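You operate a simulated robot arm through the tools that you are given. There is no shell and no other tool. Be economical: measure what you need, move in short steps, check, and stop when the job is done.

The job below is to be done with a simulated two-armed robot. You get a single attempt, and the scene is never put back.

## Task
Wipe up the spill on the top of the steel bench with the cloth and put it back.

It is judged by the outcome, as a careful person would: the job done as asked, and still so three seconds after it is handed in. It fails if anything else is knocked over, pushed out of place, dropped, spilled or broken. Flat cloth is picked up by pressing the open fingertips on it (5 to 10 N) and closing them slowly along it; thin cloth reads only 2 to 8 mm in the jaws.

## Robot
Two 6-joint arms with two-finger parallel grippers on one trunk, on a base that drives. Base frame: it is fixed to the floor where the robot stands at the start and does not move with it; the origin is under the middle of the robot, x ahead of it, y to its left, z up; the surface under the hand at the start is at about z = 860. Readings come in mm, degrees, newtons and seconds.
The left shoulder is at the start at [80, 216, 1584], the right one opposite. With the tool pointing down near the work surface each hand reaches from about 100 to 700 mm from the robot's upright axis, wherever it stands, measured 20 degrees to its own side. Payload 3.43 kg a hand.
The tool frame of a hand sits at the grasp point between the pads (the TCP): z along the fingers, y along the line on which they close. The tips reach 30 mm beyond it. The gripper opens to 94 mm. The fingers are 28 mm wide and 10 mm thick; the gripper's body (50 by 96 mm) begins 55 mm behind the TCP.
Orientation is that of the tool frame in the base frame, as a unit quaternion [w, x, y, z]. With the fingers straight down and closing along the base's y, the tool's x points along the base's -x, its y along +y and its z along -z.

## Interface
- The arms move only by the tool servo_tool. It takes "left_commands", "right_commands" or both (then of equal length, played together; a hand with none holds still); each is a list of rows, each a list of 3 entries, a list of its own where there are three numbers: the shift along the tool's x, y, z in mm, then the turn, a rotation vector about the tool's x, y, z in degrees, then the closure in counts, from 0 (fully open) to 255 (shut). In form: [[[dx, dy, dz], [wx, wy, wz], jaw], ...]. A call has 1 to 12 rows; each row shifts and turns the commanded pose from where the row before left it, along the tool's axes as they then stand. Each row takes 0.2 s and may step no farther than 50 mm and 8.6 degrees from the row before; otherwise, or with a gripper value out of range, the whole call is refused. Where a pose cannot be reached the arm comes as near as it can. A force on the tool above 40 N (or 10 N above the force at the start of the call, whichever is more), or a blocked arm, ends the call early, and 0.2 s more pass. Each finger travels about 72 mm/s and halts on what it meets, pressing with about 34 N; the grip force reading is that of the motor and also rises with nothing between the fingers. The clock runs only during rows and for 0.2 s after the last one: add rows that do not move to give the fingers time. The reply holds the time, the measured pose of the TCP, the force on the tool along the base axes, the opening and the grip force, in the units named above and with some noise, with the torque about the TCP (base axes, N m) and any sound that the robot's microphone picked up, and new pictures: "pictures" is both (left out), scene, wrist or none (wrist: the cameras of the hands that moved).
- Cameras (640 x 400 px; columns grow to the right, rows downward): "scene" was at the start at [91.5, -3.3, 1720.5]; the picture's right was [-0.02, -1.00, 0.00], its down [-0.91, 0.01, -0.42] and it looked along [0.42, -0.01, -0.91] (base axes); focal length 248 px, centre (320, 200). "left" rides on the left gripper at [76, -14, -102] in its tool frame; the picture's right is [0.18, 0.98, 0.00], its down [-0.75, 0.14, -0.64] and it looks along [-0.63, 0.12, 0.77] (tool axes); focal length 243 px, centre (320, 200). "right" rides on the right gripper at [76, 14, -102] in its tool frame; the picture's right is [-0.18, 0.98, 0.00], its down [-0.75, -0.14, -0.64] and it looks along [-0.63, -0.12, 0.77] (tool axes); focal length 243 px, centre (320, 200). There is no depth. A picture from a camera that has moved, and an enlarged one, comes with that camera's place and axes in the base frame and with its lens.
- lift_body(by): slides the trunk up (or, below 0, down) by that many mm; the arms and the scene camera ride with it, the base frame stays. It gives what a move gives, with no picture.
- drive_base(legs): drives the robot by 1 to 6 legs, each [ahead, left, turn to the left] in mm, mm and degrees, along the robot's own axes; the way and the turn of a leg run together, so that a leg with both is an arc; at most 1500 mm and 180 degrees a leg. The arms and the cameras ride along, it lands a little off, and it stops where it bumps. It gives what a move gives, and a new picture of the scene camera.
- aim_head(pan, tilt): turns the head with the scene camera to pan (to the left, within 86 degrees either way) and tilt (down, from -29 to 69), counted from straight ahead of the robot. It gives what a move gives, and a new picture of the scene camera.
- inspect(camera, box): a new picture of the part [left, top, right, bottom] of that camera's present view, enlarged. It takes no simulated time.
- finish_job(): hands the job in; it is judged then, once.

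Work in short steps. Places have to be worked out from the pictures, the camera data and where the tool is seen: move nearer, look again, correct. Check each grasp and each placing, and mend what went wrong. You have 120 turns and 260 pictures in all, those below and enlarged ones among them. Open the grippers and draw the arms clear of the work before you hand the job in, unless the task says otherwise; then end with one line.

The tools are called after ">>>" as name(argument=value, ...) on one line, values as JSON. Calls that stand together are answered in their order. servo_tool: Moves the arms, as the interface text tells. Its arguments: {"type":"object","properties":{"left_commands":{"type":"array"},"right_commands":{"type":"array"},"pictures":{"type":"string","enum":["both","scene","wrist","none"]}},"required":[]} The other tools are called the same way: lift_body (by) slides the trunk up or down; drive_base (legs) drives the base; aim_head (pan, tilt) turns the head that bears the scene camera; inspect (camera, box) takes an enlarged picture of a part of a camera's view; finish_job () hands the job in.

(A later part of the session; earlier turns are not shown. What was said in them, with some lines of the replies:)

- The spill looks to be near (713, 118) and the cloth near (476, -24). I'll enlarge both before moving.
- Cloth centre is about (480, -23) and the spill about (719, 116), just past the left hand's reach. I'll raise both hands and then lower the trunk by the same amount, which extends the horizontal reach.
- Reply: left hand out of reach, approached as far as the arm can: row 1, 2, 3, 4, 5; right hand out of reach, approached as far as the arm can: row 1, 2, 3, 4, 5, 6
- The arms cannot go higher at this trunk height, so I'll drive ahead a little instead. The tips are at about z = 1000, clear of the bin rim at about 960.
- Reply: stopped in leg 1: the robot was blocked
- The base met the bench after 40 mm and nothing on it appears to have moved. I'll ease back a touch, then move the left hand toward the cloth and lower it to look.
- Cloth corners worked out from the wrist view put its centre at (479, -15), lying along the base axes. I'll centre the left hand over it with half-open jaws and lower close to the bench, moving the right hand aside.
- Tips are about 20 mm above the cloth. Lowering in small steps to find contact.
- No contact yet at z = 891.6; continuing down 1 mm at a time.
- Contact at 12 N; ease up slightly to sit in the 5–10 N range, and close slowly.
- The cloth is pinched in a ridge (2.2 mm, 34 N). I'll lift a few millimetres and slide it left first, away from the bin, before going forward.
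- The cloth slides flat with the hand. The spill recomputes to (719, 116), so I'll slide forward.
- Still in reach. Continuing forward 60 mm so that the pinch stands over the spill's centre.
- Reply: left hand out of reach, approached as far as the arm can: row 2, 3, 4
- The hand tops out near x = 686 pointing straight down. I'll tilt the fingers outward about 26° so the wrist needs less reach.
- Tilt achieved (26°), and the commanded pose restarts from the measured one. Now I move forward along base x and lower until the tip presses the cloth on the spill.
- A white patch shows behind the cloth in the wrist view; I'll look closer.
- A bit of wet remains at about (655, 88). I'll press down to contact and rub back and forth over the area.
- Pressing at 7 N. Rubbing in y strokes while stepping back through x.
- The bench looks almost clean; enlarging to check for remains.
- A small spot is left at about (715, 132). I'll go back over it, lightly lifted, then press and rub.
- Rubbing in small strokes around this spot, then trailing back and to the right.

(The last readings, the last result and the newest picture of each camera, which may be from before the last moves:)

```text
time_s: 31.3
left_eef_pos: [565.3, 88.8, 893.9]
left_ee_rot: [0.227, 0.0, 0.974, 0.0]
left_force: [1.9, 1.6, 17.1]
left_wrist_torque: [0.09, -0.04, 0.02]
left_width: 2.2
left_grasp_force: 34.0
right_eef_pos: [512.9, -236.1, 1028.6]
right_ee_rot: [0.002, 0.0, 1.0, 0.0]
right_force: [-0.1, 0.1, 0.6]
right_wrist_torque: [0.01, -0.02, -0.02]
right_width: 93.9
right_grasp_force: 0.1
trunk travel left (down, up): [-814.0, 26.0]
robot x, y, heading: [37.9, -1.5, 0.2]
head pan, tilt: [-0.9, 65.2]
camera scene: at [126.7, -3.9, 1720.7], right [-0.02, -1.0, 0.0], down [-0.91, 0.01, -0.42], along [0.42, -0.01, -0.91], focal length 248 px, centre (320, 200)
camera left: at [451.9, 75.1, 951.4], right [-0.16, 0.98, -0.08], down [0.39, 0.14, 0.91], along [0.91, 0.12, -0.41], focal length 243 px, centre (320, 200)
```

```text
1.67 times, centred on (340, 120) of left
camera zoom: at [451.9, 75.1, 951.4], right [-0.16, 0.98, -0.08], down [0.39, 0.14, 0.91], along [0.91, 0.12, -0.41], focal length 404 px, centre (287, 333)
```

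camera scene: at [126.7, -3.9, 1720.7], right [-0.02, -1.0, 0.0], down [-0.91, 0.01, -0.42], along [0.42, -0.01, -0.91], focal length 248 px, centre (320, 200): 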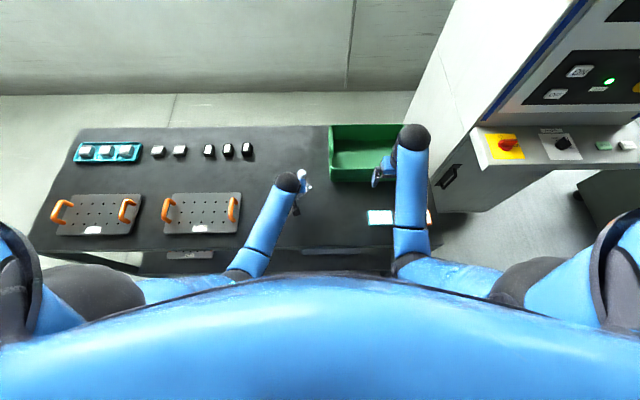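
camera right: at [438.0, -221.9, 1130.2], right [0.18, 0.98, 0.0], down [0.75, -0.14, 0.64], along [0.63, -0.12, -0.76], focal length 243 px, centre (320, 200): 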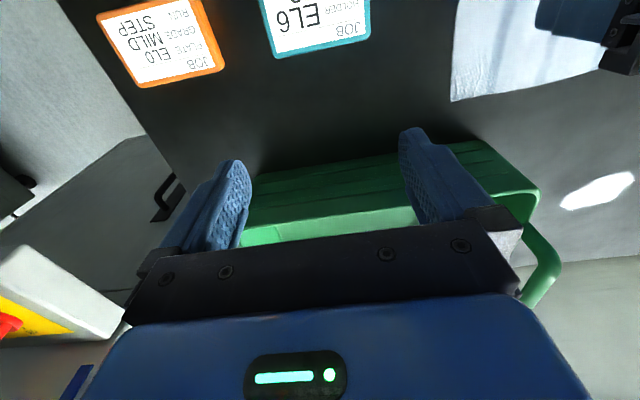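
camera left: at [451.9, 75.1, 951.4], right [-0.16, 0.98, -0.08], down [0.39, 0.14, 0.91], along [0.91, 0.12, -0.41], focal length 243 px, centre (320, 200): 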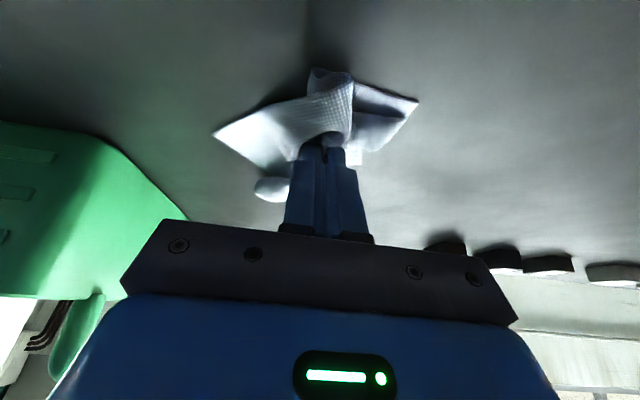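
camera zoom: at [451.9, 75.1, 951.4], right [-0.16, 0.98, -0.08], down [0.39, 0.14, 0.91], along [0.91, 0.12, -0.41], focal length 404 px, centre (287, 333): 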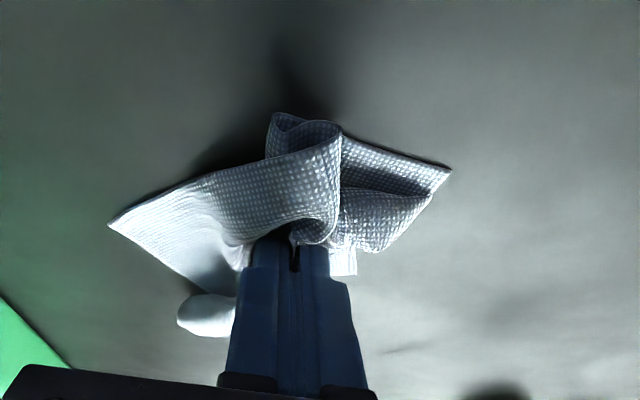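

The spill area is clean. Now I'll lift the cloth free, straighten the hand, and let the folds hang out.

>>> servo_tool(left_commands=[[[0, 0, -15], [0, 6.6, 0], 255], [[0, 0, -15], [0, 6.6, 0], 255], [[0, 0, -20], [0, 6.6, 0], 255], [[0, 0, -25], [0, 6.5, 0], 255], [[0, 0, -25], [0, 0, 0], 255], [[0, 0, -15], [0, 0, 0], 255], [[0, 0, 0], [0, 0, 0], 255], [[0, 0, 0], [0, 0, 0], 255]])

>>> inspect(camera="scene", box=[240, 110, 360, 200])

```text
time_s: 33.1
left_eef_pos: [549.3, 90.3, 1005.1]
left_ee_rot: [0.0, 0.0, 1.0, 0.0]
left_force: [0.1, 1.2, -0.7]
left_wrist_torque: [-0.01, 0.02, -0.02]
left_width: 1.7
left_grasp_force: 34.1
right_eef_pos: [513.5, -235.1, 1027.2]
right_ee_rot: [0.002, -0.001, 1.0, 0.0]
right_force: [0.6, 0.4, 0.8]
right_wrist_torque: [0.0, -0.02, -0.05]
right_width: 93.9
right_grasp_force: 0.0
trunk travel left (down, up): [-814.0, 26.0]
robot x, y, heading: [37.1, -0.8, 0.1]
head pan, tilt: [-0.9, 65.2]
camera scene: at [128.5, -3.3, 1720.5], right [-0.02, -1.0, 0.0], down [-0.91, 0.01, -0.42], along [0.42, -0.01, -0.91], focal length 248 px, centre (320, 200)
camera left: at [472.8, 76.1, 1106.5], right [-0.18, 0.98, 0.0], down [0.76, 0.14, 0.64], along [0.63, 0.12, -0.77], focal length 243 px, centre (320, 200)
```

scene: 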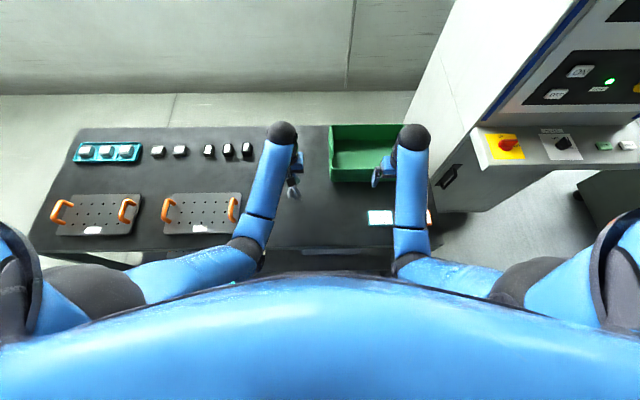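
left: 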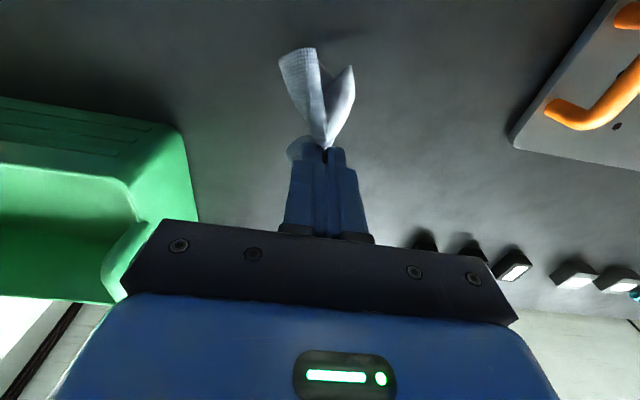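

```text
4.44 times, centred on (300, 155) of scene
camera zoom: at [128.5, -3.3, 1720.5], right [-0.02, -1.0, 0.0], down [-0.91, 0.01, -0.42], along [0.42, -0.01, -0.91], focal length 1100 px, centre (409, 400)
```

zoom: 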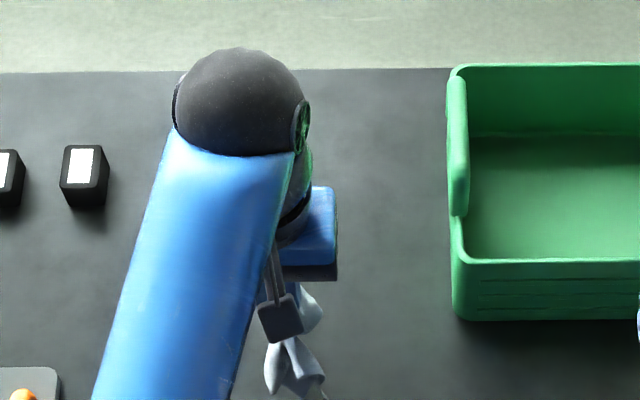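

Bench clean. Carrying the hanging cloth over its home at (479, -15).

>>> servo_tool(left_commands=[[[14, -21, 0], [0, 0, 0], 255], [[14, -21, 0], [0, 0, 0], 255], [[14, -21, 0], [0, 0, 0], 255], [[14, -21, 0], [0, 0, 0], 255], [[14, -21, 0], [0, 0, 0], 255], [[0, 0, 20], [0, 0, 0], 255], [[0, 0, 20], [0, 0, 0], 255], [[0, 0, 15], [0, 0, 0], 255], [[0, 0, 15], [0, 0, 0], 255], [[0, 0, 15], [0, 0, 0], 255], [[0, 0, 15], [0, 0, 0], 255], [[0, 0, 8], [0, 0, 0], 255]])

```text
time_s: 35.7
left_eef_pos: [479.6, -13.8, 897.2]
left_ee_rot: [-0.001, 0.0, 1.0, 0.0]
left_force: [-0.2, -0.1, 0.0]
left_wrist_torque: [-0.03, 0.01, 0.02]
left_width: 1.7
left_grasp_force: 33.4
right_eef_pos: [513.9, -235.1, 1028.3]
right_ee_rot: [0.001, -0.001, 1.0, 0.0]
right_force: [0.0, -0.9, 0.5]
right_wrist_torque: [0.01, -0.01, 0.01]
right_width: 94.5
right_grasp_force: 0.1
trunk travel left (down, up): [-814.0, 26.0]
robot x, y, heading: [37.9, -1.5, 0.1]
head pan, tilt: [-0.9, 65.2]
camera scene: at [128.1, -3.5, 1720.6], right [-0.02, -1.0, 0.0], down [-0.91, 0.01, -0.42], along [0.42, -0.01, -0.91], focal length 248 px, centre (320, 200)
camera left: at [403.5, -27.6, 999.0], right [-0.18, 0.98, 0.0], down [0.75, 0.14, 0.64], along [0.63, 0.12, -0.77], focal length 243 px, centre (320, 200)
```

scene: 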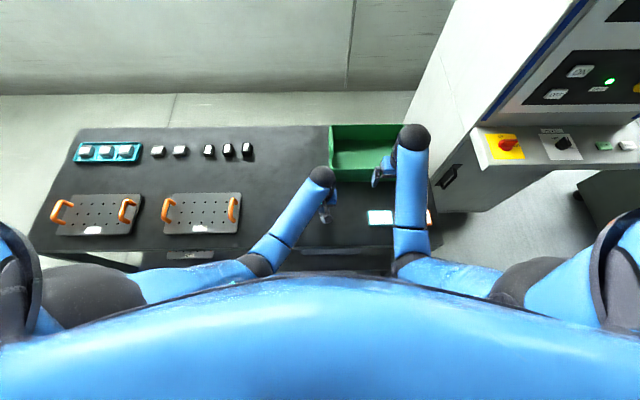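
left: 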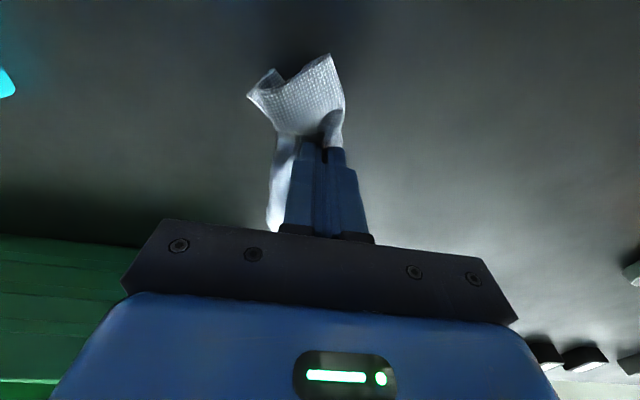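

The cloth is bunched under the hand. I'll release slowly, rise and look at its shape.

>>> servo_tool(left_commands=[[[0, 0, 0], [0, 0, 0], 235], [[0, 0, 0], [0, 0, 0], 200], [[0, 0, 0], [0, 0, 0], 150], [[0, 0, 0], [0, 0, 0], 110], [[0, 0, -15], [0, 0, 0], 110], [[0, 0, -25], [0, 0, 0], 110], [[10, 0, -30], [0, 0, 0], 110], [[20, 0, -20], [0, 0, 0], 110], [[20, 0, 0], [0, 0, 0], 110], [[20, 0, 0], [0, 0, 0], 110], [[0, 0, 0], [0, 0, 0], 110]])

>>> inspect(camera="scene", box=[260, 150, 400, 250])

```text
time_s: 38.1
left_eef_pos: [406.7, -13.7, 987.0]
left_ee_rot: [-0.001, -0.001, 1.0, 0.0]
left_force: [-0.4, -0.2, -0.7]
left_wrist_torque: [-0.02, 0.03, 0.0]
left_width: 53.4
left_grasp_force: 0.1
right_eef_pos: [514.6, -235.3, 1027.9]
right_ee_rot: [0.001, -0.001, 1.0, 0.0]
right_force: [0.4, -0.2, 0.3]
right_wrist_torque: [0.01, 0.02, -0.03]
right_width: 93.9
right_grasp_force: 0.1
trunk travel left (down, up): [-814.0, 26.0]
robot x, y, heading: [37.1, -1.0, -0.1]
head pan, tilt: [-0.9, 65.2]
camera scene: at [128.2, -3.5, 1720.5], right [-0.02, -1.0, 0.0], down [-0.91, 0.01, -0.42], along [0.42, -0.01, -0.91], focal length 248 px, centre (320, 200)
camera left: at [331.6, -28.0, 1088.0], right [-0.18, 0.98, 0.0], down [0.75, 0.14, 0.64], along [0.63, 0.12, -0.77], focal length 243 px, centre (320, 200)
```

scene: 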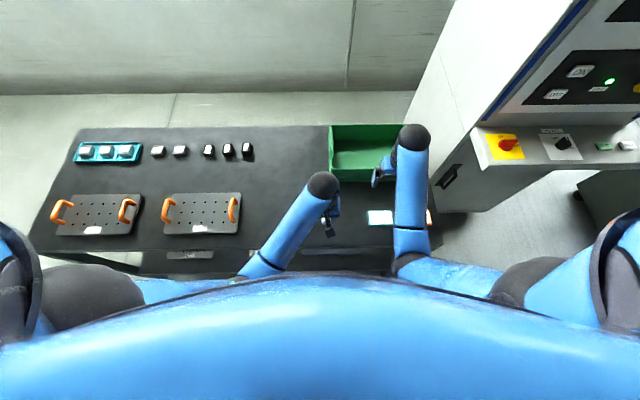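
left: 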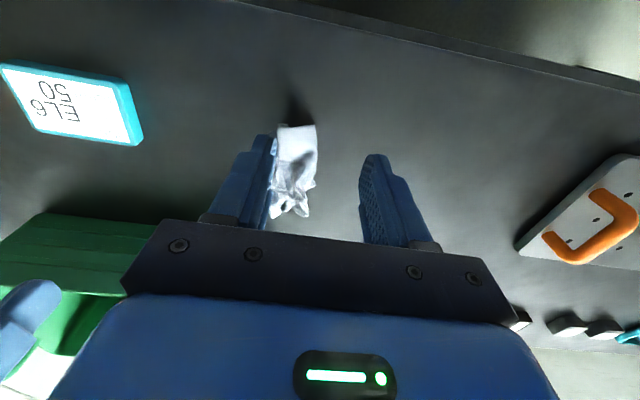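

```text
4.00 times, centred on (330, 200) of scene
camera zoom: at [128.2, -3.5, 1720.5], right [-0.02, -1.0, 0.0], down [-0.91, 0.01, -0.42], along [0.42, -0.01, -0.91], focal length 990 px, centre (280, 200)
```

zoom: 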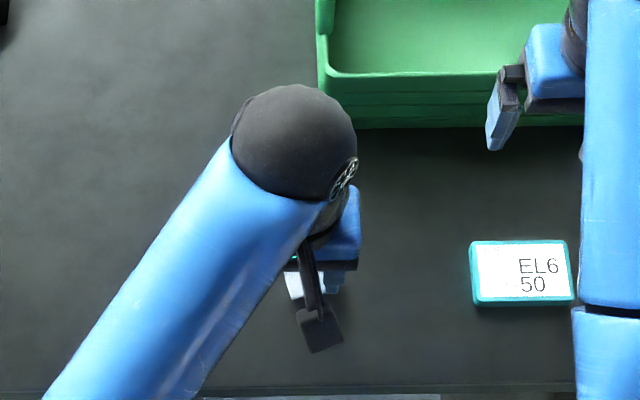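

The cloth is bundled at its home spot. I'll move the left hand aside for a clear look to judge how to spread it.

>>> servo_tool(left_commands=[[[0, 40, -10], [0, 0, 0], 60], [[0, 45, 0], [0, 0, 0], 60], [[0, 45, 0], [0, 0, 0], 60], [[0, 45, 0], [0, 0, 0], 60], [[0, 0, 0], [0, 0, 0], 60]], pictures="none")

>>> inspect(camera="scene", box=[280, 170, 370, 240])

>>> inspect(camera="left", box=[0, 0, 320, 200])

>>> inspect(camera="right", box=[380, 0, 640, 200])

```text
time_s: 39.3
left_eef_pos: [409.3, 162.9, 996.3]
left_ee_rot: [-0.001, 0.001, 1.0, 0.0]
left_force: [-1.1, -0.7, 0.1]
left_wrist_torque: [-0.01, -0.01, 0.0]
left_width: 72.0
left_grasp_force: 0.1
right_eef_pos: [514.0, -235.5, 1028.9]
right_ee_rot: [0.002, 0.0, 1.0, 0.0]
right_force: [0.4, 1.0, 0.2]
right_wrist_torque: [0.02, 0.02, 0.01]
right_width: 94.0
right_grasp_force: 0.0
trunk travel left (down, up): [-814.0, 26.0]
robot x, y, heading: [33.4, -4.1, -0.1]
head pan, tilt: [-0.9, 65.2]
```

```text
5.71 times, centred on (325, 205) of scene
camera zoom: at [128.1, -3.2, 1720.5], right [-0.02, -1.0, 0.0], down [-0.91, 0.01, -0.42], along [0.42, -0.01, -0.91], focal length 1415 px, centre (291, 171)
```

zoom: 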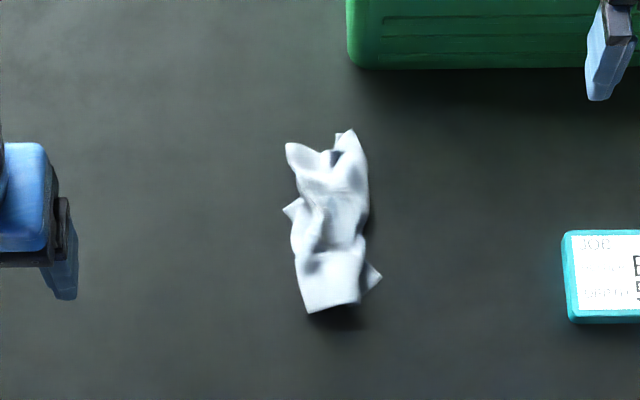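

```text
2.00 times, centred on (160, 100) of left
camera zoom: at [333.4, 148.7, 1098.1], right [-0.18, 0.98, 0.0], down [0.76, 0.14, 0.64], along [0.63, 0.12, -0.77], focal length 485 px, centre (640, 400)
```

zoom: 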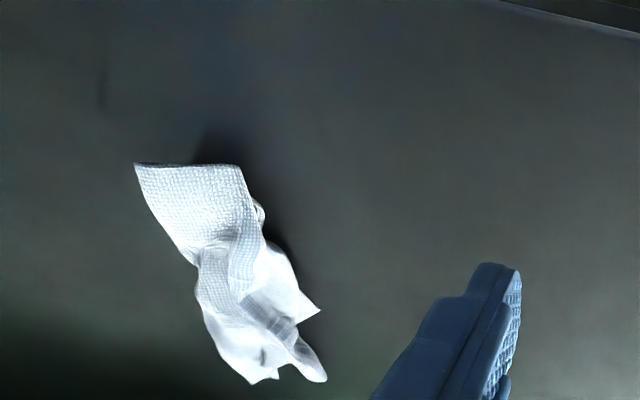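

```text
2.00 times, centred on (510, 100) of right
camera zoom: at [438.0, -221.6, 1130.2], right [0.18, 0.98, 0.0], down [0.75, -0.14, 0.64], along [0.63, -0.12, -0.76], focal length 485 px, centre (-60, 400)
```

zoom: 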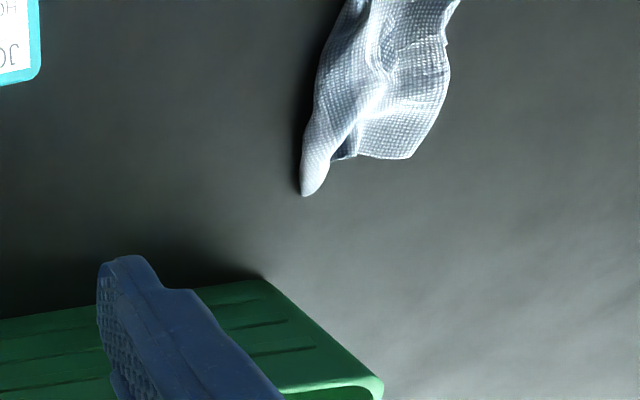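

The bench is clean everywhere in view. The cloth is gathered along y, centred at about (488, -38). I'll spread it by pressing nearly closed fingers on it and opening them, first on the near part.

>>> servo_tool(left_commands=[[[-9, -40, 0], [0, 0, 0], 160], [[-9, -40, 0], [0, 0, 0], 235], [[-9, -40, 0], [0, 0, 0], 235], [[-9, -40, 0], [0, 0, 0], 235], [[-9, -37, 0], [0, 0, 0], 235], [[0, 0, 25], [0, 0, 0], 235], [[0, 0, 25], [0, 0, 0], 235], [[0, 0, 20], [0, 0, 0], 235], [[0, 0, 0], [0, 0, 0], 235]], pictures="wrist")

```text
time_s: 41.3
left_eef_pos: [455.3, -34.8, 929.1]
left_ee_rot: [-0.001, 0.0, 1.0, 0.001]
left_force: [-0.3, -0.4, -0.5]
left_wrist_torque: [-0.01, 0.0, -0.01]
left_width: 7.4
left_grasp_force: 0.0
right_eef_pos: [514.0, -235.1, 1028.1]
right_ee_rot: [0.002, 0.0, 1.0, 0.0]
right_force: [-0.4, 0.3, -0.4]
right_wrist_torque: [0.03, -0.01, 0.01]
right_width: 94.3
right_grasp_force: 0.0
trunk travel left (down, up): [-814.0, 26.0]
robot x, y, heading: [39.5, -2.0, 0.1]
head pan, tilt: [-0.9, 65.2]
camera left: at [379.9, -49.0, 1029.5], right [-0.18, 0.98, 0.0], down [0.76, 0.14, 0.64], along [0.63, 0.12, -0.77], focal length 243 px, centre (320, 200)
```

left: 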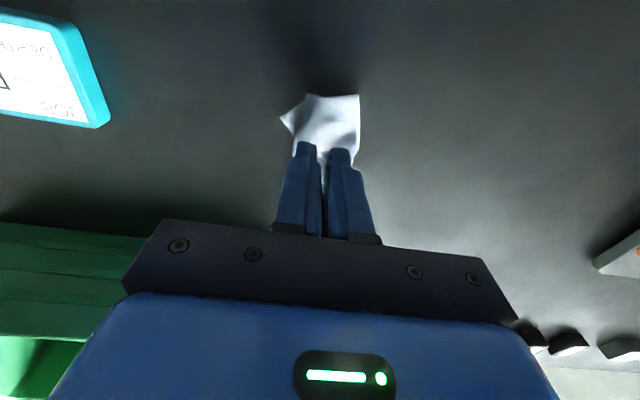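

Well placed; pressing down to contact.

>>> servo_tool(left_commands=[[[0, 0, 15], [0, 0, 0], 235], [[0, 0, 12], [0, 0, 0], 235], [[0, 0, 5], [0, 0, 0], 235], [[0, 0, 3], [0, 0, 0], 235], [[0, 0, 2], [0, 0, 0], 235], [[0, 0, 0], [0, 0, 0], 235]], pictures="none")

```text
time_s: 42.7
left_eef_pos: [454.9, -36.8, 891.8]
left_ee_rot: [0.001, -0.001, 1.0, -0.002]
left_force: [1.3, 1.0, 24.9]
left_wrist_torque: [0.23, 0.06, -0.01]
left_width: 7.4
left_grasp_force: 0.0
right_eef_pos: [513.9, -234.6, 1028.0]
right_ee_rot: [0.002, 0.0, 1.0, 0.0]
right_force: [0.4, 0.8, -0.2]
right_wrist_torque: [0.02, 0.02, -0.03]
right_width: 94.1
right_grasp_force: 0.0
trunk travel left (down, up): [-814.0, 26.0]
robot x, y, heading: [36.9, -0.6, -0.3]
head pan, tilt: [-0.9, 65.2]
```

Pressing at 25 N, a bit much; easing off and opening slowly.

>>> servo_tool(left_commands=[[[0, 0, -1], [0, 0, 0], 235], [[0, 0, 0], [0, 0, 0], 215], [[0, 0, 0], [0, 0, 0], 195], [[0, 0, 0], [0, 0, 0], 175], [[0, 0, 0], [0, 0, 0], 155], [[0, 0, 0], [0, 0, 0], 135], [[0, 0, 0], [0, 0, 0], 115], [[0, 0, 0], [0, 0, 0], 95], [[0, 0, 0], [0, 0, 0], 75], [[0, 0, 0], [0, 0, 0], 75]], pictures="wrist")

```text
time_s: 44.9
left_eef_pos: [452.2, -37.3, 892.5]
left_ee_rot: [0.0, 0.0, 1.0, 0.0]
left_force: [-0.8, -6.3, 22.2]
left_wrist_torque: [0.61, 0.01, 0.03]
left_width: 62.6
left_grasp_force: 0.0
right_eef_pos: [512.2, -236.8, 1028.6]
right_ee_rot: [0.002, 0.0, 1.0, 0.0]
right_force: [0.2, 0.0, 0.8]
right_wrist_torque: [0.01, 0.03, 0.03]
right_width: 94.0
right_grasp_force: 0.1
trunk travel left (down, up): [-814.0, 26.0]
robot x, y, heading: [32.6, -0.8, -0.0]
head pan, tilt: [-0.9, 65.2]
camera left: at [375.8, -51.4, 994.1], right [-0.18, 0.98, 0.0], down [0.75, 0.14, 0.64], along [0.63, 0.12, -0.77], focal length 243 px, centre (320, 200)
```

left: 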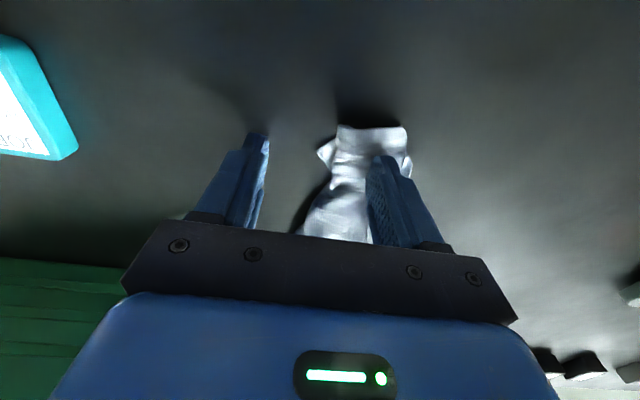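

The right finger slipped off, so the cloth only shifted. I'll rise and look to choose an edge to lift it by, letting gravity unfold it.

>>> servo_tool(left_commands=[[[0, 0, -10], [0, 0, 0], 75], [[0, 0, -40], [0, 0, 0], 75], [[0, 20, -40], [0, 0, 0], 75], [[0, 40, 0], [0, 0, 0], 75], [[0, 40, 0], [0, 0, 0], 75], [[0, 40, 0], [0, 0, 0], 75], [[0, 30, 0], [0, 0, 0], 75], [[0, 0, 0], [0, 0, 0], 75]], pictures="none")

>>> inspect(camera="scene", box=[280, 170, 370, 240])

>>> inspect(camera="left", box=[0, 0, 320, 200])

```text
time_s: 46.7
left_eef_pos: [451.1, 131.3, 982.8]
left_ee_rot: [-0.001, 0.0, 1.0, 0.0]
left_force: [-0.5, -0.1, -0.8]
left_wrist_torque: [-0.04, -0.04, 0.01]
left_width: 66.1
left_grasp_force: 0.0
right_eef_pos: [514.6, -234.8, 1027.7]
right_ee_rot: [0.001, 0.001, 1.0, 0.0]
right_force: [-0.7, 0.7, 0.7]
right_wrist_torque: [0.0, 0.03, 0.01]
right_width: 94.1
right_grasp_force: 0.0
trunk travel left (down, up): [-814.0, 26.0]
robot x, y, heading: [34.4, -2.0, -0.3]
head pan, tilt: [-0.9, 65.2]
```

```text
5.71 times, centred on (325, 205) of scene
camera zoom: at [128.4, -3.3, 1720.5], right [-0.02, -1.0, 0.0], down [-0.91, 0.01, -0.42], along [0.42, -0.01, -0.91], focal length 1415 px, centre (291, 171)
```

zoom: 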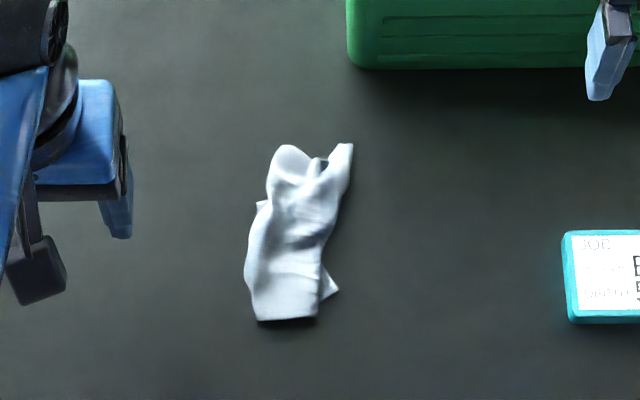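

```text
2.00 times, centred on (160, 100) of left
camera zoom: at [375.9, 118.2, 1083.9], right [-0.18, 0.98, 0.0], down [0.76, 0.14, 0.64], along [0.63, 0.12, -0.77], focal length 485 px, centre (640, 400)
```

zoom: 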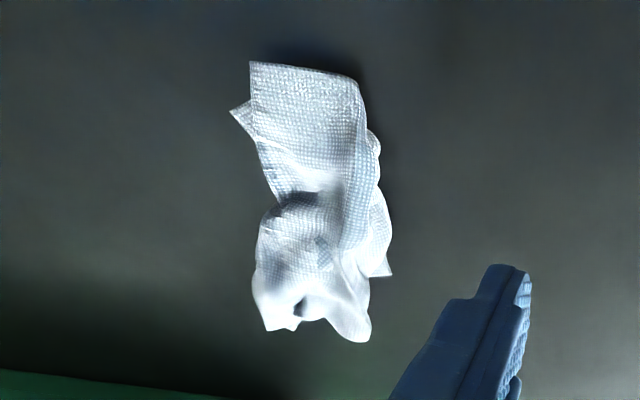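

The cloth seems folded double, with the fold on its left side and the top layer's free corner at about (421, -25). I'll pinch the top layer near that corner and flip it open to the left.

>>> servo_tool(left_commands=[[[6, -35, 0], [0, 0, 0], 172], [[6, -35, 0], [0, 0, 0], 172], [[6, -35, 0], [0, 0, 0], 172], [[6, -35, 20], [0, 0, 0], 172], [[4, 0, 35], [0, 0, 0], 172], [[0, 0, 22], [0, 0, 0], 172], [[0, 0, 0], [0, 0, 0], 172]], pictures="wrist")

```text
time_s: 48.3
left_eef_pos: [427.3, -7.8, 902.8]
left_ee_rot: [-0.001, 0.0, 1.0, 0.001]
left_force: [0.0, 0.4, -0.5]
left_wrist_torque: [0.01, -0.02, -0.01]
left_width: 30.3
left_grasp_force: 0.1
right_eef_pos: [514.4, -236.5, 1027.1]
right_ee_rot: [0.002, 0.0, 1.0, 0.0]
right_force: [0.3, -1.0, 0.0]
right_wrist_torque: [0.02, 0.0, 0.02]
right_width: 94.1
right_grasp_force: 0.2
trunk travel left (down, up): [-814.0, 26.0]
robot x, y, heading: [36.9, -3.9, 0.1]
head pan, tilt: [-0.9, 65.2]
camera left: at [351.4, -22.1, 1005.2], right [-0.18, 0.98, 0.0], down [0.75, 0.14, 0.64], along [0.63, 0.12, -0.77], focal length 243 px, centre (320, 200)
```

left: 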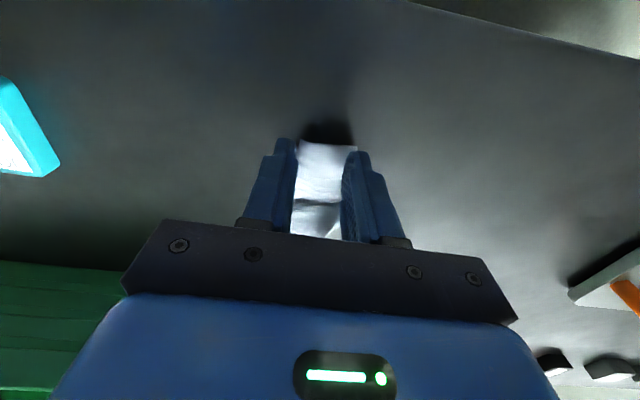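

Fingers straddle the flap's edge nicely. Lowering to light contact, then closing slowly.

>>> servo_tool(left_commands=[[[0, 0, 5], [0, 0, 0], 172], [[0, 0, 3], [0, 0, 0], 172], [[0, 0, 2], [0, 0, 0], 172], [[0, 0, 1], [0, 0, 0], 172], [[0, 0, 0], [0, 0, 0], 172]], pictures="none")

```text
time_s: 49.5
left_eef_pos: [425.8, -6.5, 894.1]
left_ee_rot: [-0.001, 0.0, 1.0, 0.0]
left_force: [-0.4, -0.4, 1.0]
left_wrist_torque: [0.04, 0.0, -0.02]
left_width: 30.8
left_grasp_force: 0.0
right_eef_pos: [514.0, -234.8, 1029.1]
right_ee_rot: [0.002, 0.001, 1.0, 0.0]
right_force: [0.3, -0.7, 0.7]
right_wrist_torque: [-0.03, 0.01, 0.02]
right_width: 94.0
right_grasp_force: 0.1
trunk travel left (down, up): [-814.0, 26.0]
robot x, y, heading: [33.4, -0.3, 0.0]
head pan, tilt: [-0.9, 65.2]
```

>>> servo_tool(left_commands=[[[0, 0, 1], [0, 0, 0], 172], [[0, 0, 0.5], [0, 0, 0], 180], [[0, 0, 0], [0, 0, 0], 195], [[0, 0, 0], [0, 0, 0], 210], [[0, 0, 0], [0, 0, 0], 225], [[0, 0, 0], [0, 0, 0], 240], [[0, 0, 0], [0, 0, 0], 255], [[0, 0, 0], [0, 0, 0], 255]], pictures="wrist")

```text
time_s: 51.3
left_eef_pos: [426.4, -6.4, 892.3]
left_ee_rot: [-0.002, 0.0, 1.0, 0.0]
left_force: [-0.4, -0.8, 3.0]
left_wrist_torque: [-0.01, 0.01, 0.01]
left_width: 6.1
left_grasp_force: 34.0
right_eef_pos: [513.8, -236.2, 1028.8]
right_ee_rot: [0.002, 0.0, 1.0, 0.0]
right_force: [0.2, 0.9, -0.3]
right_wrist_torque: [0.01, 0.02, -0.02]
right_width: 93.6
right_grasp_force: 0.0
trunk travel left (down, up): [-814.0, 26.0]
robot x, y, heading: [38.2, 2.1, 0.1]
head pan, tilt: [-0.9, 65.2]
camera left: at [349.8, -20.6, 993.8], right [-0.18, 0.98, 0.0], down [0.75, 0.14, 0.64], along [0.63, 0.12, -0.77], focal length 243 px, centre (320, 200)
```

left: 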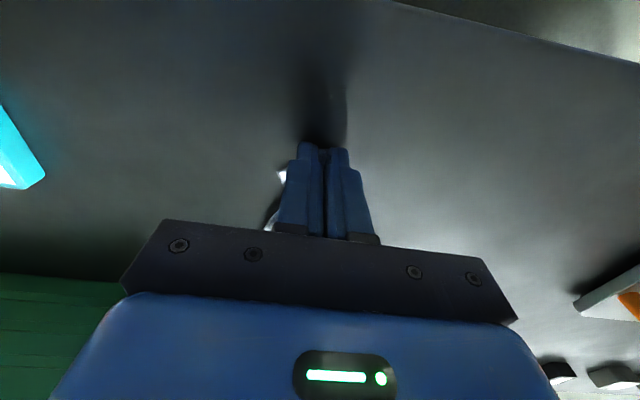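

Gripped 6 mm of layered cloth at the near edge. Lifting it to hang and unfold, then looking with the other cameras.

>>> servo_tool(left_commands=[[[0, 0, -15], [0, 0, 0], 255], [[0, 0, -25], [0, 0, 0], 255], [[0, 0, -25], [0, 0, 0], 255], [[-10, 0, -25], [0, 0, 0], 255], [[-10, 0, -20], [0, 0, 0], 255], [[-10, 0, -15], [0, 0, 0], 255], [[-10, 0, 0], [0, 0, 0], 255], [[0, 0, 0], [0, 0, 0], 255]], pictures="both")

>>> inspect(camera="right", box=[380, 0, 640, 200])

```text
time_s: 53.1
left_eef_pos: [464.6, -7.3, 1017.2]
left_ee_rot: [-0.001, 0.0, 1.0, 0.0]
left_force: [0.9, 0.7, 0.0]
left_wrist_torque: [-0.03, 0.0, 0.0]
left_width: 3.1
left_grasp_force: 33.8
right_eef_pos: [515.4, -235.4, 1027.9]
right_ee_rot: [0.002, 0.0, 1.0, 0.0]
right_force: [0.6, -0.1, 0.2]
right_wrist_torque: [0.0, 0.01, -0.02]
right_width: 93.9
right_grasp_force: 0.0
trunk travel left (down, up): [-814.0, 26.0]
robot x, y, heading: [35.8, -2.6, -0.0]
head pan, tilt: [-0.9, 65.2]
camera scene: at [128.3, -3.4, 1720.5], right [-0.02, -1.0, 0.0], down [-0.91, 0.01, -0.42], along [0.42, -0.01, -0.91], focal length 248 px, centre (320, 200)
camera left: at [388.3, -21.6, 1119.0], right [-0.18, 0.98, 0.0], down [0.75, 0.14, 0.64], along [0.63, 0.12, -0.77], focal length 243 px, centre (320, 200)
```

scene: 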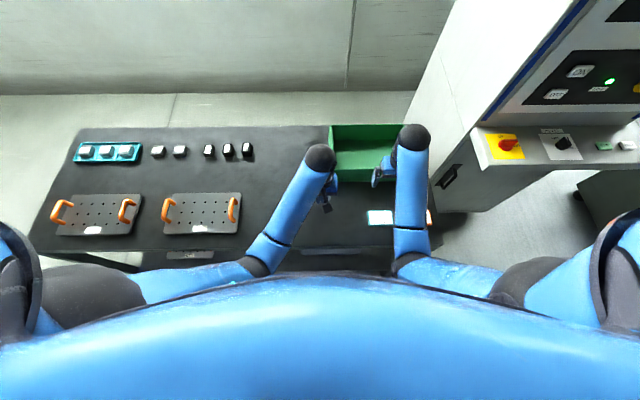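
left: 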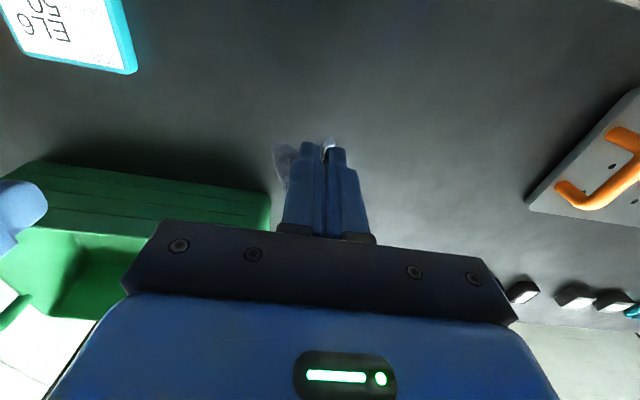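

```text
2.00 times, centred on (510, 100) of right
camera zoom: at [438.1, -221.7, 1130.1], right [0.18, 0.98, 0.0], down [0.75, -0.14, 0.64], along [0.63, -0.12, -0.76], focal length 485 px, centre (-60, 400)
```

zoom: 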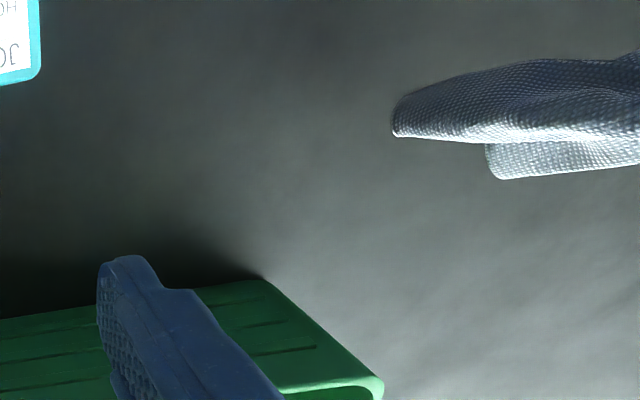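

The cloth now hangs as a loose strip from its near edge. I'll lay it by going forward, lowering, and drawing back toward the near side so it trails flat.

>>> servo_tool(left_commands=[[[-25, 0, 0], [0, 0, 0], 255], [[-25, 0, 0], [0, 0, 0], 255], [[-20, 0, 0], [0, 0, 0], 255], [[-10, 0, 15], [0, 0, 0], 255], [[0, 0, 15], [0, 0, 0], 255], [[10, 0, 15], [0, 0, 0], 255], [[15, 0, 15], [0, 0, 0], 255], [[18, 0, 15], [0, 0, 0], 255], [[18, 0, 15], [0, 0, 0], 255], [[18, 0, 13], [0, 0, 0], 255], [[18, 0, 10], [0, 0, 0], 255], [[18, 0, 6], [0, 0, 0], 255]], pictures="none")

>>> servo_tool(left_commands=[[[10, 0, 2], [0, 0, 0], 255], [[12, 0, 0], [0, 0, 0], 255], [[0, 0, 0], [0, 0, 0], 255]], pictures="wrist")

>>> inspect(camera="scene", box=[280, 170, 370, 240])

```text
time_s: 55.7
left_eef_pos: [428.3, -6.6, 899.5]
left_ee_rot: [-0.002, 0.0, 1.0, 0.0]
left_force: [0.5, 0.0, -0.3]
left_wrist_torque: [0.0, 0.0, 0.0]
left_width: 2.9
left_grasp_force: 34.3
right_eef_pos: [513.7, -236.0, 1029.5]
right_ee_rot: [0.002, 0.0, 1.0, 0.0]
right_force: [0.3, -0.6, -0.5]
right_wrist_torque: [0.0, -0.03, -0.01]
right_width: 93.9
right_grasp_force: 0.1
trunk travel left (down, up): [-814.0, 26.0]
robot x, y, heading: [39.0, 1.2, -0.1]
head pan, tilt: [-0.9, 65.2]
```

```text
time_s: 56.5
left_eef_pos: [406.4, -5.9, 895.6]
left_ee_rot: [-0.001, -0.001, 1.0, 0.0]
left_force: [0.9, 0.6, 0.4]
left_wrist_torque: [0.02, -0.02, 0.03]
left_width: 3.3
left_grasp_force: 34.2
right_eef_pos: [515.5, -235.4, 1027.6]
right_ee_rot: [0.002, 0.001, 1.0, -0.001]
right_force: [0.4, -0.9, 0.1]
right_wrist_torque: [0.0, -0.02, 0.03]
right_width: 94.0
right_grasp_force: 0.1
trunk travel left (down, up): [-814.0, 26.0]
robot x, y, heading: [35.0, -2.0, -0.0]
head pan, tilt: [-0.9, 65.2]
camera left: at [330.8, -20.5, 997.9], right [-0.18, 0.98, 0.0], down [0.76, 0.14, 0.64], along [0.63, 0.12, -0.77], focal length 243 px, centre (320, 200)
```

left: 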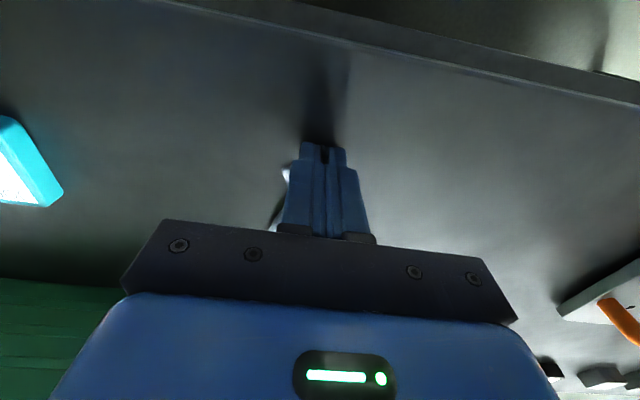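

```text
5.71 times, centred on (325, 205) of scene
camera zoom: at [128.2, -3.4, 1720.5], right [-0.02, -1.0, 0.0], down [-0.91, 0.01, -0.42], along [0.42, -0.01, -0.91], focal length 1415 px, centre (291, 171)
```

zoom: 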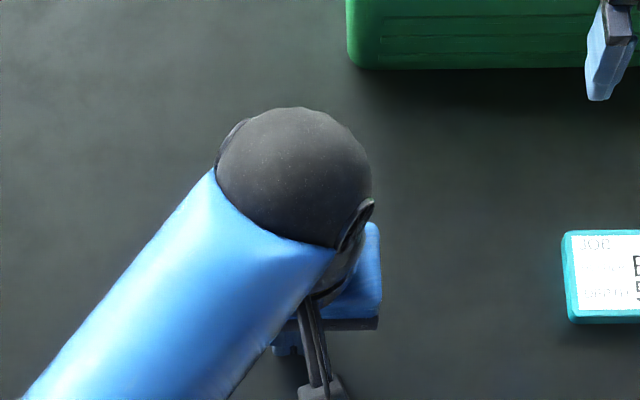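

I'll keep hold and look from the right wrist camera at the laid cloth.

>>> inspect(camera="right", box=[380, 0, 640, 200])

```text
2.00 times, centred on (510, 100) of right
camera zoom: at [438.1, -221.7, 1130.1], right [0.18, 0.98, 0.0], down [0.75, -0.14, 0.64], along [0.63, -0.12, -0.76], focal length 485 px, centre (-60, 400)
```

zoom: 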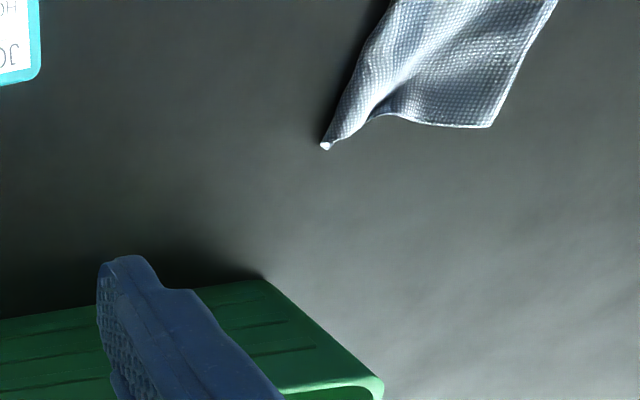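

It's lying fairly flat now, with the far edge from (531, -46) to (536, 32). I'll release, rise, move aside and look again.

>>> servo_tool(left_commands=[[[0, 0, 0], [0, 0, 0], 235], [[0, 0, 0], [0, 0, 0], 200], [[0, 0, 0], [0, 0, 0], 180], [[0, 0, -15], [0, 0, 0], 180], [[0, 0, -35], [0, 0, 0], 180], [[0, 0, -40], [0, 0, 0], 120], [[0, 40, 0], [0, 0, 0], 75], [[0, 40, 0], [0, 0, 0], 75], [[0, 40, 0], [0, 0, 0], 75], [[0, 30, 0], [0, 0, 0], 75], [[0, 0, 0], [0, 0, 0], 75]], pictures="none")

>>> inspect(camera="scene", box=[280, 170, 370, 240])

>>> inspect(camera="left", box=[0, 0, 320, 200])

>>> inspect(camera="right", box=[440, 0, 640, 150])

```text
time_s: 58.9
left_eef_pos: [406.9, 142.9, 984.8]
left_ee_rot: [-0.001, 0.0, 1.0, 0.0]
left_force: [0.4, -0.3, 0.0]
left_wrist_torque: [0.01, 0.01, 0.0]
left_width: 66.1
left_grasp_force: 0.1
right_eef_pos: [515.1, -235.9, 1027.5]
right_ee_rot: [0.001, 0.0, 1.0, 0.0]
right_force: [0.6, 0.1, -0.1]
right_wrist_torque: [-0.02, 0.0, 0.02]
right_width: 94.1
right_grasp_force: 0.1
trunk travel left (down, up): [-814.0, 26.0]
robot x, y, heading: [37.2, 3.3, -0.0]
head pan, tilt: [-0.9, 65.2]
```

```text
5.71 times, centred on (325, 205) of scene
camera zoom: at [128.1, -3.2, 1720.5], right [-0.02, -1.0, 0.0], down [-0.91, 0.01, -0.42], along [0.42, -0.01, -0.91], focal length 1415 px, centre (291, 171)
```

zoom: 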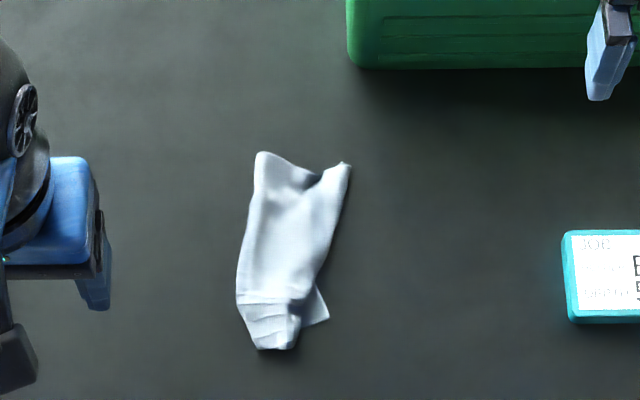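

```text
2.00 times, centred on (160, 100) of left
camera zoom: at [331.2, 129.1, 1085.9], right [-0.18, 0.98, 0.0], down [0.76, 0.14, 0.64], along [0.63, 0.12, -0.77], focal length 485 px, centre (640, 400)
```

zoom: 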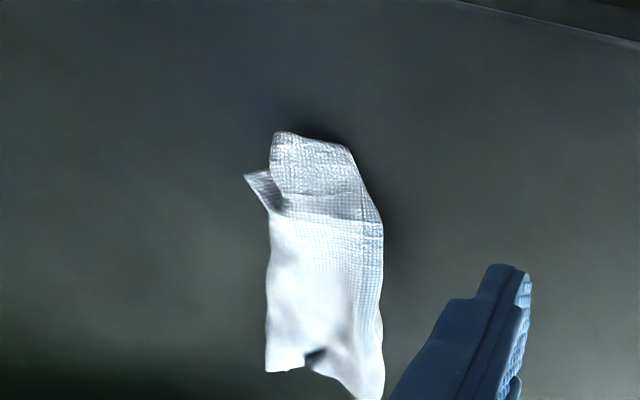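

```text
2.67 times, centred on (540, 75) of right
camera zoom: at [438.0, -221.6, 1130.2], right [0.18, 0.98, 0.0], down [0.75, -0.14, 0.64], along [0.63, -0.12, -0.76], focal length 647 px, centre (-267, 533)
```

zoom: 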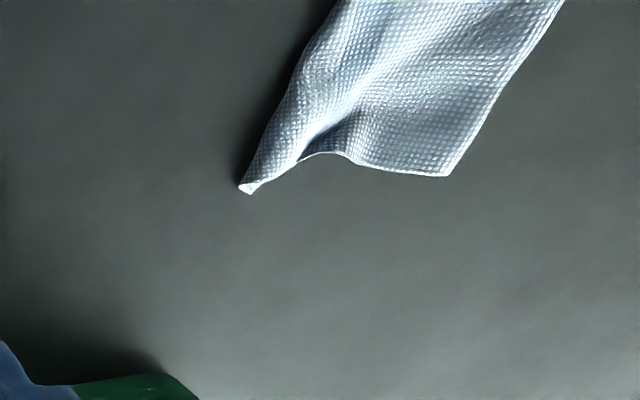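

The cloth lies as a neat flat strip on its home spot, centred within about 20 mm of where it began. Now a close check that the bench is clean.

>>> servo_tool(left_commands=[[[0, 40, 0], [0, 0, 0], 0], [[0, 40, 0], [0, 0, 0], 0], [[0, 20, 0], [0, 0, 0], 0], [[0, 0, 0], [0, 0, 0], 0]], pictures="both")

>>> inspect(camera="scene", box=[255, 125, 345, 185])

>>> inspect(camera="scene", box=[240, 160, 360, 245])

```text
time_s: 59.9
left_eef_pos: [412.1, 244.9, 984.4]
left_ee_rot: [-0.001, 0.001, 1.0, 0.001]
left_force: [0.2, 0.0, -0.2]
left_wrist_torque: [-0.01, -0.03, 0.03]
left_width: 93.7
left_grasp_force: 0.1
right_eef_pos: [514.9, -235.7, 1028.5]
right_ee_rot: [0.001, 0.0, 1.0, 0.0]
right_force: [0.1, -0.7, 0.4]
right_wrist_torque: [-0.02, 0.0, -0.04]
right_width: 94.0
right_grasp_force: 0.0
trunk travel left (down, up): [-814.0, 26.0]
robot x, y, heading: [33.7, 1.3, -0.3]
head pan, tilt: [-0.9, 65.2]
camera scene: at [128.1, -3.9, 1720.5], right [-0.02, -1.0, 0.0], down [-0.91, 0.01, -0.42], along [0.42, -0.01, -0.91], focal length 248 px, centre (320, 200)
camera left: at [336.2, 230.8, 1085.8], right [-0.18, 0.98, 0.0], down [0.76, 0.14, 0.64], along [0.63, 0.12, -0.77], focal length 243 px, centre (320, 200)
```

scene: 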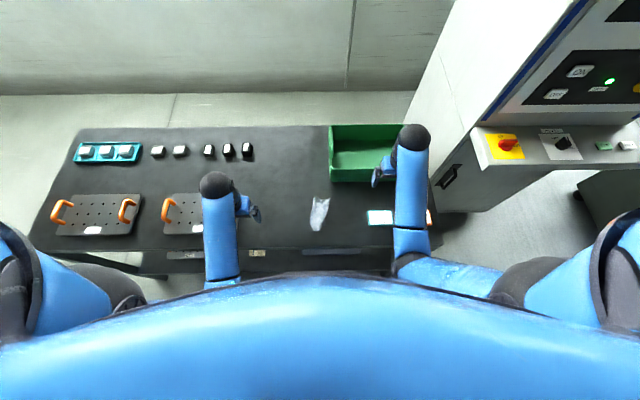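
left: 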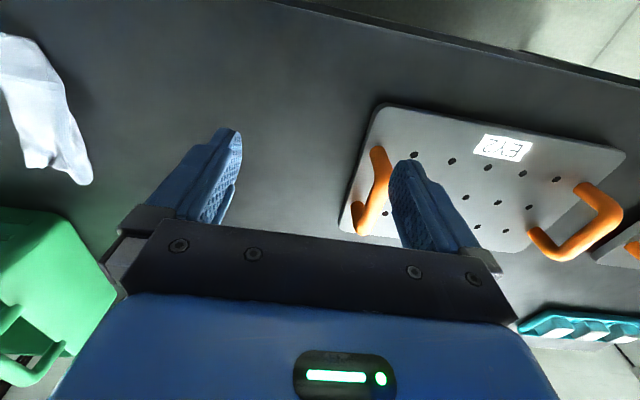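

```text
6.67 times, centred on (300, 155) of scene
camera zoom: at [128.1, -3.9, 1720.5], right [-0.02, -1.0, 0.0], down [-0.91, 0.01, -0.42], along [0.42, -0.01, -0.91], focal length 1651 px, centre (453, 500)
```

zoom: 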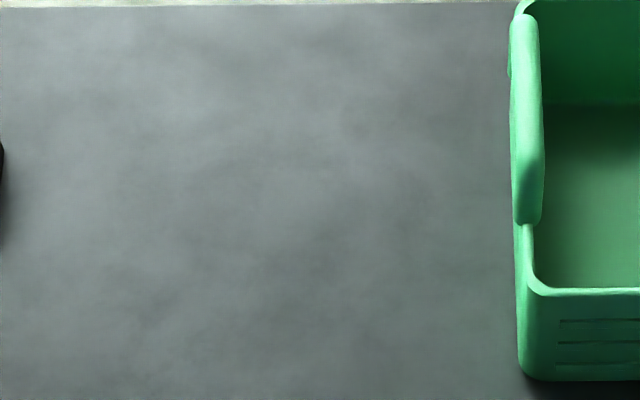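

```text
4.71 times, centred on (300, 202) of scene
camera zoom: at [128.1, -3.9, 1720.5], right [-0.02, -1.0, 0.0], down [-0.91, 0.01, -0.42], along [0.42, -0.01, -0.91], focal length 1165 px, centre (414, 188)
```

zoom: 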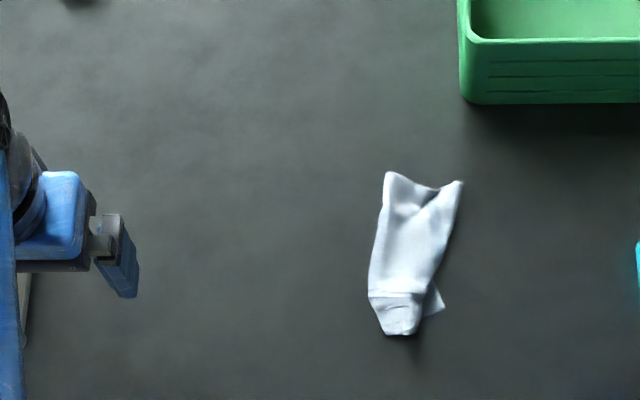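

The spill area is spotless, nothing else has moved, and the cloth is back in its place with both hands open and clear. Handing in.

>>> finish_job()

```text
The job is handed in.
```

I wiped up the spill and put the cloth back within about 20 mm of where it started, though it lies as a folded strip (about 140 by 75 mm) rather than spread out flat as before.
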